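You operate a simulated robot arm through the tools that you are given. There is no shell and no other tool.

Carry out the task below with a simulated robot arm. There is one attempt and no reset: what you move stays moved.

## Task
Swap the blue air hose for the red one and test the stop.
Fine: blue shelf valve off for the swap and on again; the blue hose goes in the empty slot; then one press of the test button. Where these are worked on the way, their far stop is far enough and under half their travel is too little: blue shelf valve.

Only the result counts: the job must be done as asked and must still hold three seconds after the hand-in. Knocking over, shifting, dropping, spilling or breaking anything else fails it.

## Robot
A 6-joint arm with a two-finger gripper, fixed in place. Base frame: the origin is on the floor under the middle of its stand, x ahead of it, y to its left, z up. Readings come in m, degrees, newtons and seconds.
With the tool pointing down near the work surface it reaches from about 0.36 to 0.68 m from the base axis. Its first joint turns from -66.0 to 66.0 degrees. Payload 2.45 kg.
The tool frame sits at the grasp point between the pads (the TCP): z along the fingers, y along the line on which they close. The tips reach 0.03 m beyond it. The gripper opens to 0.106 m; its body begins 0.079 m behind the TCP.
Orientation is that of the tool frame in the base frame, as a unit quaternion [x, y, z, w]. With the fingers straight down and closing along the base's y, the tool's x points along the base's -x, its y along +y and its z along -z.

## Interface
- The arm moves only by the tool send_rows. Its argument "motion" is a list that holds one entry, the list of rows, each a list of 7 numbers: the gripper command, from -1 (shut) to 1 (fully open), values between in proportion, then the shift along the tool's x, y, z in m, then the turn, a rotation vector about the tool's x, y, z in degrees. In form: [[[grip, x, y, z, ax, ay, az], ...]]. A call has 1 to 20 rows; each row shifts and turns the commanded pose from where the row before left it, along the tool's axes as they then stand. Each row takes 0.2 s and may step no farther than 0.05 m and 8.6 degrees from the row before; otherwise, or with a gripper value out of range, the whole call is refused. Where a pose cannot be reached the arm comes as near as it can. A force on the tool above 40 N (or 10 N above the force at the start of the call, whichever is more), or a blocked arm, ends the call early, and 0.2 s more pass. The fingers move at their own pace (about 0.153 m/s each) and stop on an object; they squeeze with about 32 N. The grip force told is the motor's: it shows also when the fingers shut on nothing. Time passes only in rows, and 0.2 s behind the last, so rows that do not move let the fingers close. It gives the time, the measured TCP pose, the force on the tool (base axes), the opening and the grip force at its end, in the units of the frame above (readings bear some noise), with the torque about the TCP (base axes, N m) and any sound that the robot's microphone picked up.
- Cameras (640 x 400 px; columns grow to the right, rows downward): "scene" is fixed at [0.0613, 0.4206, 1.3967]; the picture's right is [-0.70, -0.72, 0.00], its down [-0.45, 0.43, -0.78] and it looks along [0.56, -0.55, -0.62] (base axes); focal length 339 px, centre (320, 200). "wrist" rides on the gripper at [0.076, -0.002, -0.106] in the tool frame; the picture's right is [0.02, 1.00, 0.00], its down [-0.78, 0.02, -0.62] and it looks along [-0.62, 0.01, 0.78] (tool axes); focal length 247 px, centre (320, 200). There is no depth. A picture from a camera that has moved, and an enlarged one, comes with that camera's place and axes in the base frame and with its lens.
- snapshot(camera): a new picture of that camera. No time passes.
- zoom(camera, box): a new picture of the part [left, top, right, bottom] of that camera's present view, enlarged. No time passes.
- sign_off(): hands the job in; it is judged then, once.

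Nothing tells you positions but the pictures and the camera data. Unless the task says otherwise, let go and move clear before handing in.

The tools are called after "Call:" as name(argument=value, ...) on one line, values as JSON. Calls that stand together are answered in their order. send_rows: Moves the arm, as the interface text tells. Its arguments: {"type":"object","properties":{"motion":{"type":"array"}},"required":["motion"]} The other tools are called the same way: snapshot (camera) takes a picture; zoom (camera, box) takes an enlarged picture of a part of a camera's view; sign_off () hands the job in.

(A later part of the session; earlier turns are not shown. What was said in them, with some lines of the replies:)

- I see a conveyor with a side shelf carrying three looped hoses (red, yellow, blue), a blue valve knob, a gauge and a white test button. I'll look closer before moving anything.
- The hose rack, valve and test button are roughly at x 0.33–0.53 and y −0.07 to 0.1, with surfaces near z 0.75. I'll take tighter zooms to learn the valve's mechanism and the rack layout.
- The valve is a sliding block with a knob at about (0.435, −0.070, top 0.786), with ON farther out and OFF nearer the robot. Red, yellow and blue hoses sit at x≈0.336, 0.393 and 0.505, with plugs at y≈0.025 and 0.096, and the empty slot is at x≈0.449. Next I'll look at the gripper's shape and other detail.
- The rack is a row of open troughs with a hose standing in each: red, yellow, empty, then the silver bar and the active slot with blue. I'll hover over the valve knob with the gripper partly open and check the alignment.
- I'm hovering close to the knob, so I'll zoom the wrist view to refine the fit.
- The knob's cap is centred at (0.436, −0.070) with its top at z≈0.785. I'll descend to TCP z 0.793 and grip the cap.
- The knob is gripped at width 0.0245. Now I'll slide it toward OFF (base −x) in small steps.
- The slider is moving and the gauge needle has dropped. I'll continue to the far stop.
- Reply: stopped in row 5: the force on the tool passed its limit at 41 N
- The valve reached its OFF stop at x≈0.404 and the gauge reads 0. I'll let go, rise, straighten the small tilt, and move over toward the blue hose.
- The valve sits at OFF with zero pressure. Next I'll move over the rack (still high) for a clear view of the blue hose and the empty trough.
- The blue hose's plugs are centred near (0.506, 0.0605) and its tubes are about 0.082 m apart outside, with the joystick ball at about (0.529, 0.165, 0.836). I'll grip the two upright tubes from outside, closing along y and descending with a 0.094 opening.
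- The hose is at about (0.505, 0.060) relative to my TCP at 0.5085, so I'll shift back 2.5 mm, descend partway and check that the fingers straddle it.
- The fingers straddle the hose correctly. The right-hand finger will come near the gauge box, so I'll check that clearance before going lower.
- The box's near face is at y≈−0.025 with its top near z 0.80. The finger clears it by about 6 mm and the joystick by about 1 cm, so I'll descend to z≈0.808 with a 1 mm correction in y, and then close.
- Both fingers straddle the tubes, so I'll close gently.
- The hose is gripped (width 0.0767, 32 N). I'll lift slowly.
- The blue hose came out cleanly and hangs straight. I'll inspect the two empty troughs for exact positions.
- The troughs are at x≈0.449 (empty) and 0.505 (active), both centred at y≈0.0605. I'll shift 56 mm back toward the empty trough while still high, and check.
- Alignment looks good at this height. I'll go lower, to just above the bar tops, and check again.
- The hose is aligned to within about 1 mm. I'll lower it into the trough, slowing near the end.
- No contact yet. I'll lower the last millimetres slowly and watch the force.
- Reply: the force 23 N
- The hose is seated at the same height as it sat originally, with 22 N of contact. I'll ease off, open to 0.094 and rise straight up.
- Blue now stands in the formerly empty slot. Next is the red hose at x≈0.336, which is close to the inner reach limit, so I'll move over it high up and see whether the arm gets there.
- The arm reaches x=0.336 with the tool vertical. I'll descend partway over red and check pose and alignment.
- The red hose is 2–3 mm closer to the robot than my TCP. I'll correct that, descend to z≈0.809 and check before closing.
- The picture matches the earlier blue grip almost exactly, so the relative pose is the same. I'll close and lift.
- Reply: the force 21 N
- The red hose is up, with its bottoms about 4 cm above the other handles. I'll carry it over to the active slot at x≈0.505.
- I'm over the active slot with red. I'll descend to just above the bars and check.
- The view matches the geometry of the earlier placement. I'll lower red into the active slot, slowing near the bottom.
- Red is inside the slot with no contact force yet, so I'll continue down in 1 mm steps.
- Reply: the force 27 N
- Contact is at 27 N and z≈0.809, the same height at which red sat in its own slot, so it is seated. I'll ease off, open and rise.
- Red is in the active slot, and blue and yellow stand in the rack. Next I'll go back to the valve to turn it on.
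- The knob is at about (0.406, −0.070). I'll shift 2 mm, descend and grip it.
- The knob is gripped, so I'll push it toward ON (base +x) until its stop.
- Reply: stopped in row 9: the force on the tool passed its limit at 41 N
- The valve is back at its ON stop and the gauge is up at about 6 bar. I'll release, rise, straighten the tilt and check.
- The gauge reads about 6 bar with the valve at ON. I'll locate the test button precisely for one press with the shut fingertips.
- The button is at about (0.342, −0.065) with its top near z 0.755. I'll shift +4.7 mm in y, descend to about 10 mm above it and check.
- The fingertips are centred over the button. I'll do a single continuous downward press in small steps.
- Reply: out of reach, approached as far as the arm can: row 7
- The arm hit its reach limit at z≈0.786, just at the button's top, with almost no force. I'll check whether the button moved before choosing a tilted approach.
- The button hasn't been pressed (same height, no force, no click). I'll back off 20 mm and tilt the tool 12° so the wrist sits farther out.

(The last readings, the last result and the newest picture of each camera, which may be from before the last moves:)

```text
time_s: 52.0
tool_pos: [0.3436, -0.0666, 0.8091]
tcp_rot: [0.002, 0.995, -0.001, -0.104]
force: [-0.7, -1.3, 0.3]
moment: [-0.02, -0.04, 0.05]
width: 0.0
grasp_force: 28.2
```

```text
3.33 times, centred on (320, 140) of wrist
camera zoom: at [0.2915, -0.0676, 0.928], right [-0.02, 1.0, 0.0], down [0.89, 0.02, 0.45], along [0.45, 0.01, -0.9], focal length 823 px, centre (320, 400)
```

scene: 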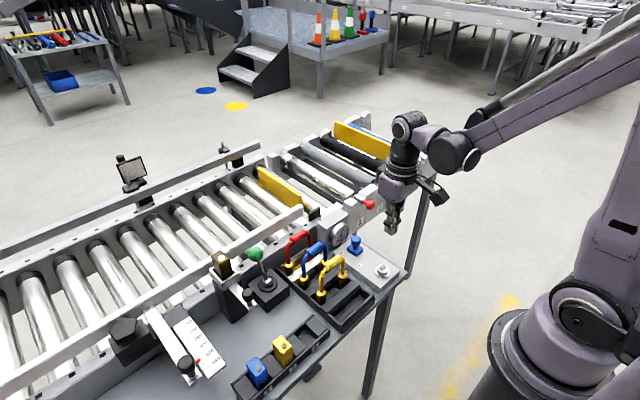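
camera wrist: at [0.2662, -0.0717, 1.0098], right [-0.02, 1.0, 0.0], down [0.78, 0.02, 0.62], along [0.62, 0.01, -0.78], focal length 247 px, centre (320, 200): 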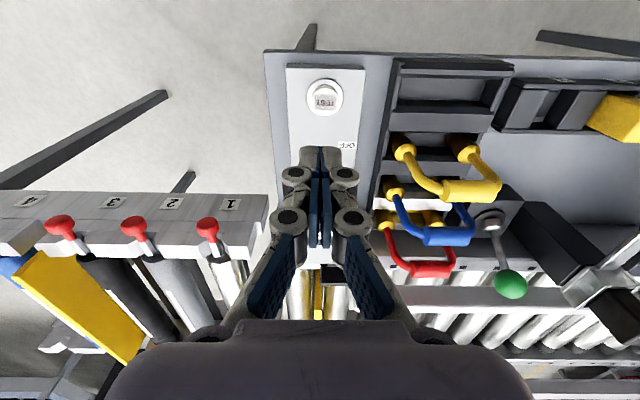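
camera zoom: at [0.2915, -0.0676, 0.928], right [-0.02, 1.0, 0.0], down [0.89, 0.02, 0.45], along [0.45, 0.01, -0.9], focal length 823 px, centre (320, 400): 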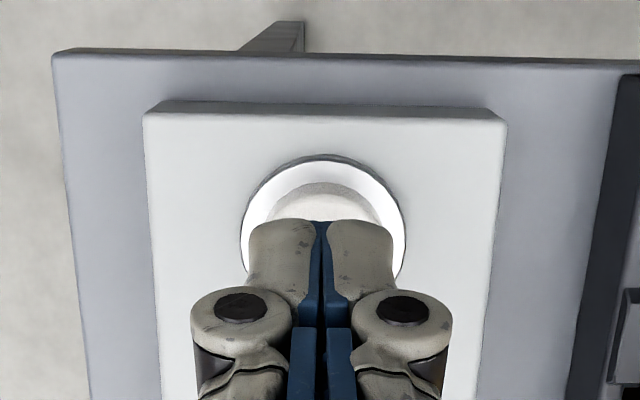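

The tilt was reached and the tips are about 22 mm above the button. Now one continuous press straight down in base z.

Call:
send_rows(motion=[[[-1, -0.00166, 0, 0.00782, 0, 0, 0], [-1, -0.00166, 0, 0.00782, 0, 0, 0], [-1, -0.00083, 0, 0.00391, 0, 0, 0], [-1, -0.000416, 0, 0.001956, 0, 0, 0], [-1, -0.000416, 0, 0.001956, 0, 0, 0], [-1, -0.000416, 0, 0.001956, 0, 0, 0], [-1, -0.000416, 0, 0.001956, 0, 0, 0], [-1, -0.000416, 0, 0.001956, 0, 0, 0]]])

Call:
zoom(camera="scene", box=[360, 250, 400, 290])

Call:
snapshot(camera="scene")

```text
time_s: 53.8
tool_pos: [0.343, -0.066, 0.7789]
tcp_rot: [0.001, 0.995, 0.001, -0.103]
force: [-1.2, 1.8, 4.9]
moment: [0.0, 0.01, 0.04]
width: 0.0061
grasp_force: 28.0
heard: click
```

```text
10.00 times, centred on (380, 270) of scene
camera zoom: at [0.0612, 0.4207, 1.3967], right [-0.7, -0.72, 0.0], down [-0.45, 0.43, -0.78], along [0.56, -0.55, -0.62], focal length 3387 px, centre (-280, -500)
```

zoom: 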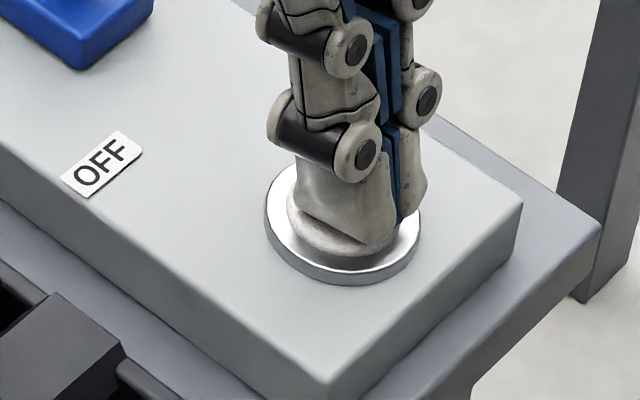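

```text
taken
```

scene: 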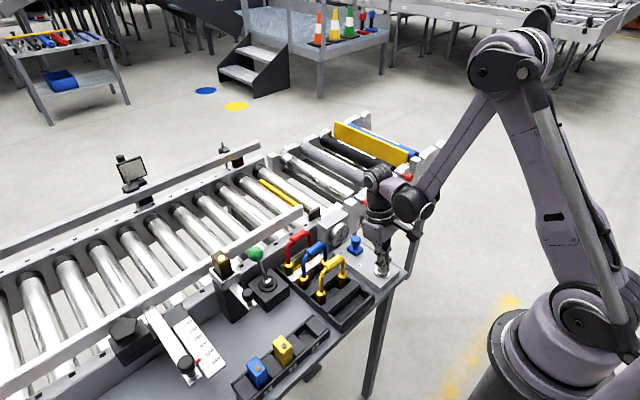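

A click was heard and the yellow stop plate on the conveyor dropped, so the test worked. I'll retract straight up and clear.

Call:
send_rows(motion=[[[-1, 0.002079, 0, -0.009781, 0, 0, 0], [-1, 0.004158, 0, -0.019562, 0, 0, 0], [-1, 0.0062, 0, -0.0293, 0, 0, 0], [-1, 0.0083, 0, -0.0391, 0, 0, 0], [-1, 0.0083, 0, -0.0391, 0, 0, 0], [-1, 0, 0, 0, 0, -4, 0], [-1, 0, 0, 0, 0, -4, 0], [-1, 0, 0, 0, 0, -4, 0], [-1, 0, 0, -0.03, 0, 0, 0], [-1, 0, 0, 0, 0, 0, 0]]])

Call:
snapshot(camera="scene")

Call:
zoom(camera="scene", box=[240, 150, 420, 330])

Call:
snapshot(camera="wrist")

```text
time_s: 56.0
tool_pos: [0.3437, -0.0669, 0.9481]
tcp_rot: [0.0, 1.0, -0.001, 0.002]
force: [0.0, 0.0, -0.2]
moment: [0.02, 0.0, 0.01]
width: 0.0
grasp_force: 28.7
```

```text
taken
```

scene: 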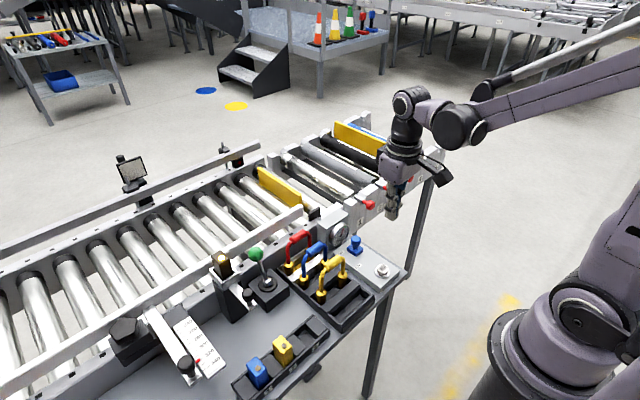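

```text
2.22 times, centred on (330, 240) of scene
camera zoom: at [0.0613, 0.4206, 1.3967], right [-0.7, -0.72, 0.0], down [-0.45, 0.43, -0.78], along [0.56, -0.55, -0.62], focal length 753 px, centre (298, 111)
```

zoom: 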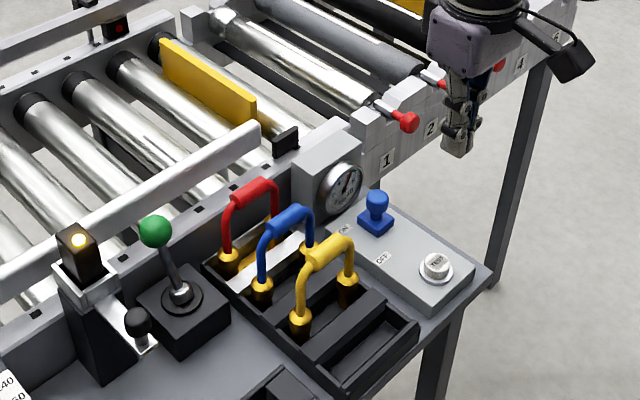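

```text
taken
camera wrist: at [0.2679, -0.0673, 1.0545], right [-0.02, 1.0, 0.0], down [0.78, 0.02, 0.62], along [0.62, 0.01, -0.78], focal length 247 px, centre (320, 200)
```

wrist: 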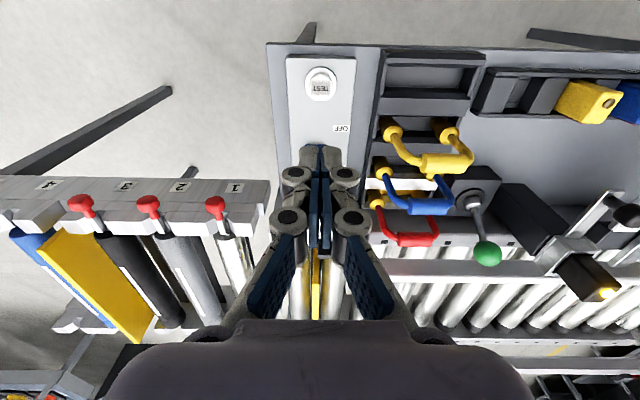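

The stop came back up after the press and the hoses stand upright. A last check of the valve, gauge and hose seating before handing in.

Call:
zoom(camera="scene", box=[325, 210, 405, 290])

Call:
zoom(camera="scene", box=[265, 220, 355, 310])

```text
5.00 times, centred on (365, 250) of scene
camera zoom: at [0.0613, 0.4206, 1.3967], right [-0.7, -0.72, 0.0], down [-0.45, 0.43, -0.78], along [0.56, -0.55, -0.62], focal length 1694 px, centre (95, -50)
```

zoom: 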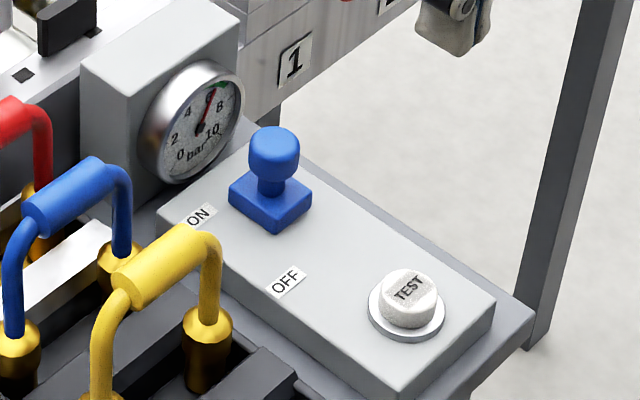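

```text
4.44 times, centred on (310, 265) of scene
camera zoom: at [0.0613, 0.4206, 1.3967], right [-0.7, -0.72, 0.0], down [-0.45, 0.43, -0.78], along [0.56, -0.55, -0.62], focal length 1505 px, centre (364, -89)
```

zoom: 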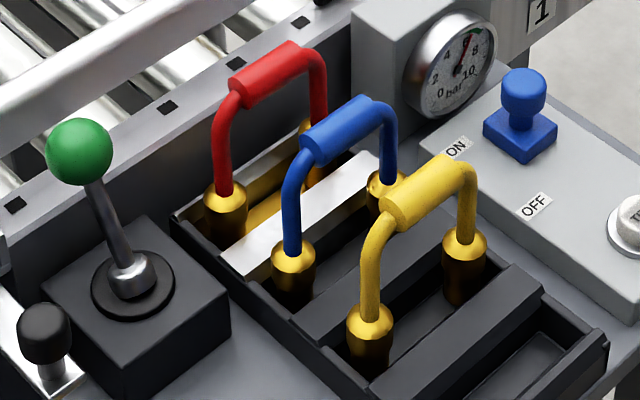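

The valve is at ON with the gauge near 6 bar in the green. Red is seated in the active slot, blue is in the formerly empty slot, the button was pressed once, and the arm is clear. I'm handing in.

Call:
sign_off()

```text
The job is handed in.
```

The blue hose is swapped for the red one, the stop has been tested, and the job is handed in. I don't have the judge's result.

- **Hoses:** The red hose is seated in the active slot. The blue hose stands in the slot that was empty, next to yellow, which I didn't touch.
- **Valve:** I slid the blue shelf valve to its OFF stop before the swap, and the gauge fell to 0. After the swap I slid it back to its ON stop, and the gauge read about 6 bar, in the green.
- **Test button:** I pressed it once, with an audible click. The yellow stop plate on the conveyor dropped and came back up after I let go.

My first try at the button ended at the arm's reach limit, with the fingertips just at the button's top. There was almost no force, no click and no visible movement of the button. I then tilted the tool 12° and made the single press.

Nothing else appeared to have moved in the last pictures, and the arm was clear of the equipment when I handed in.
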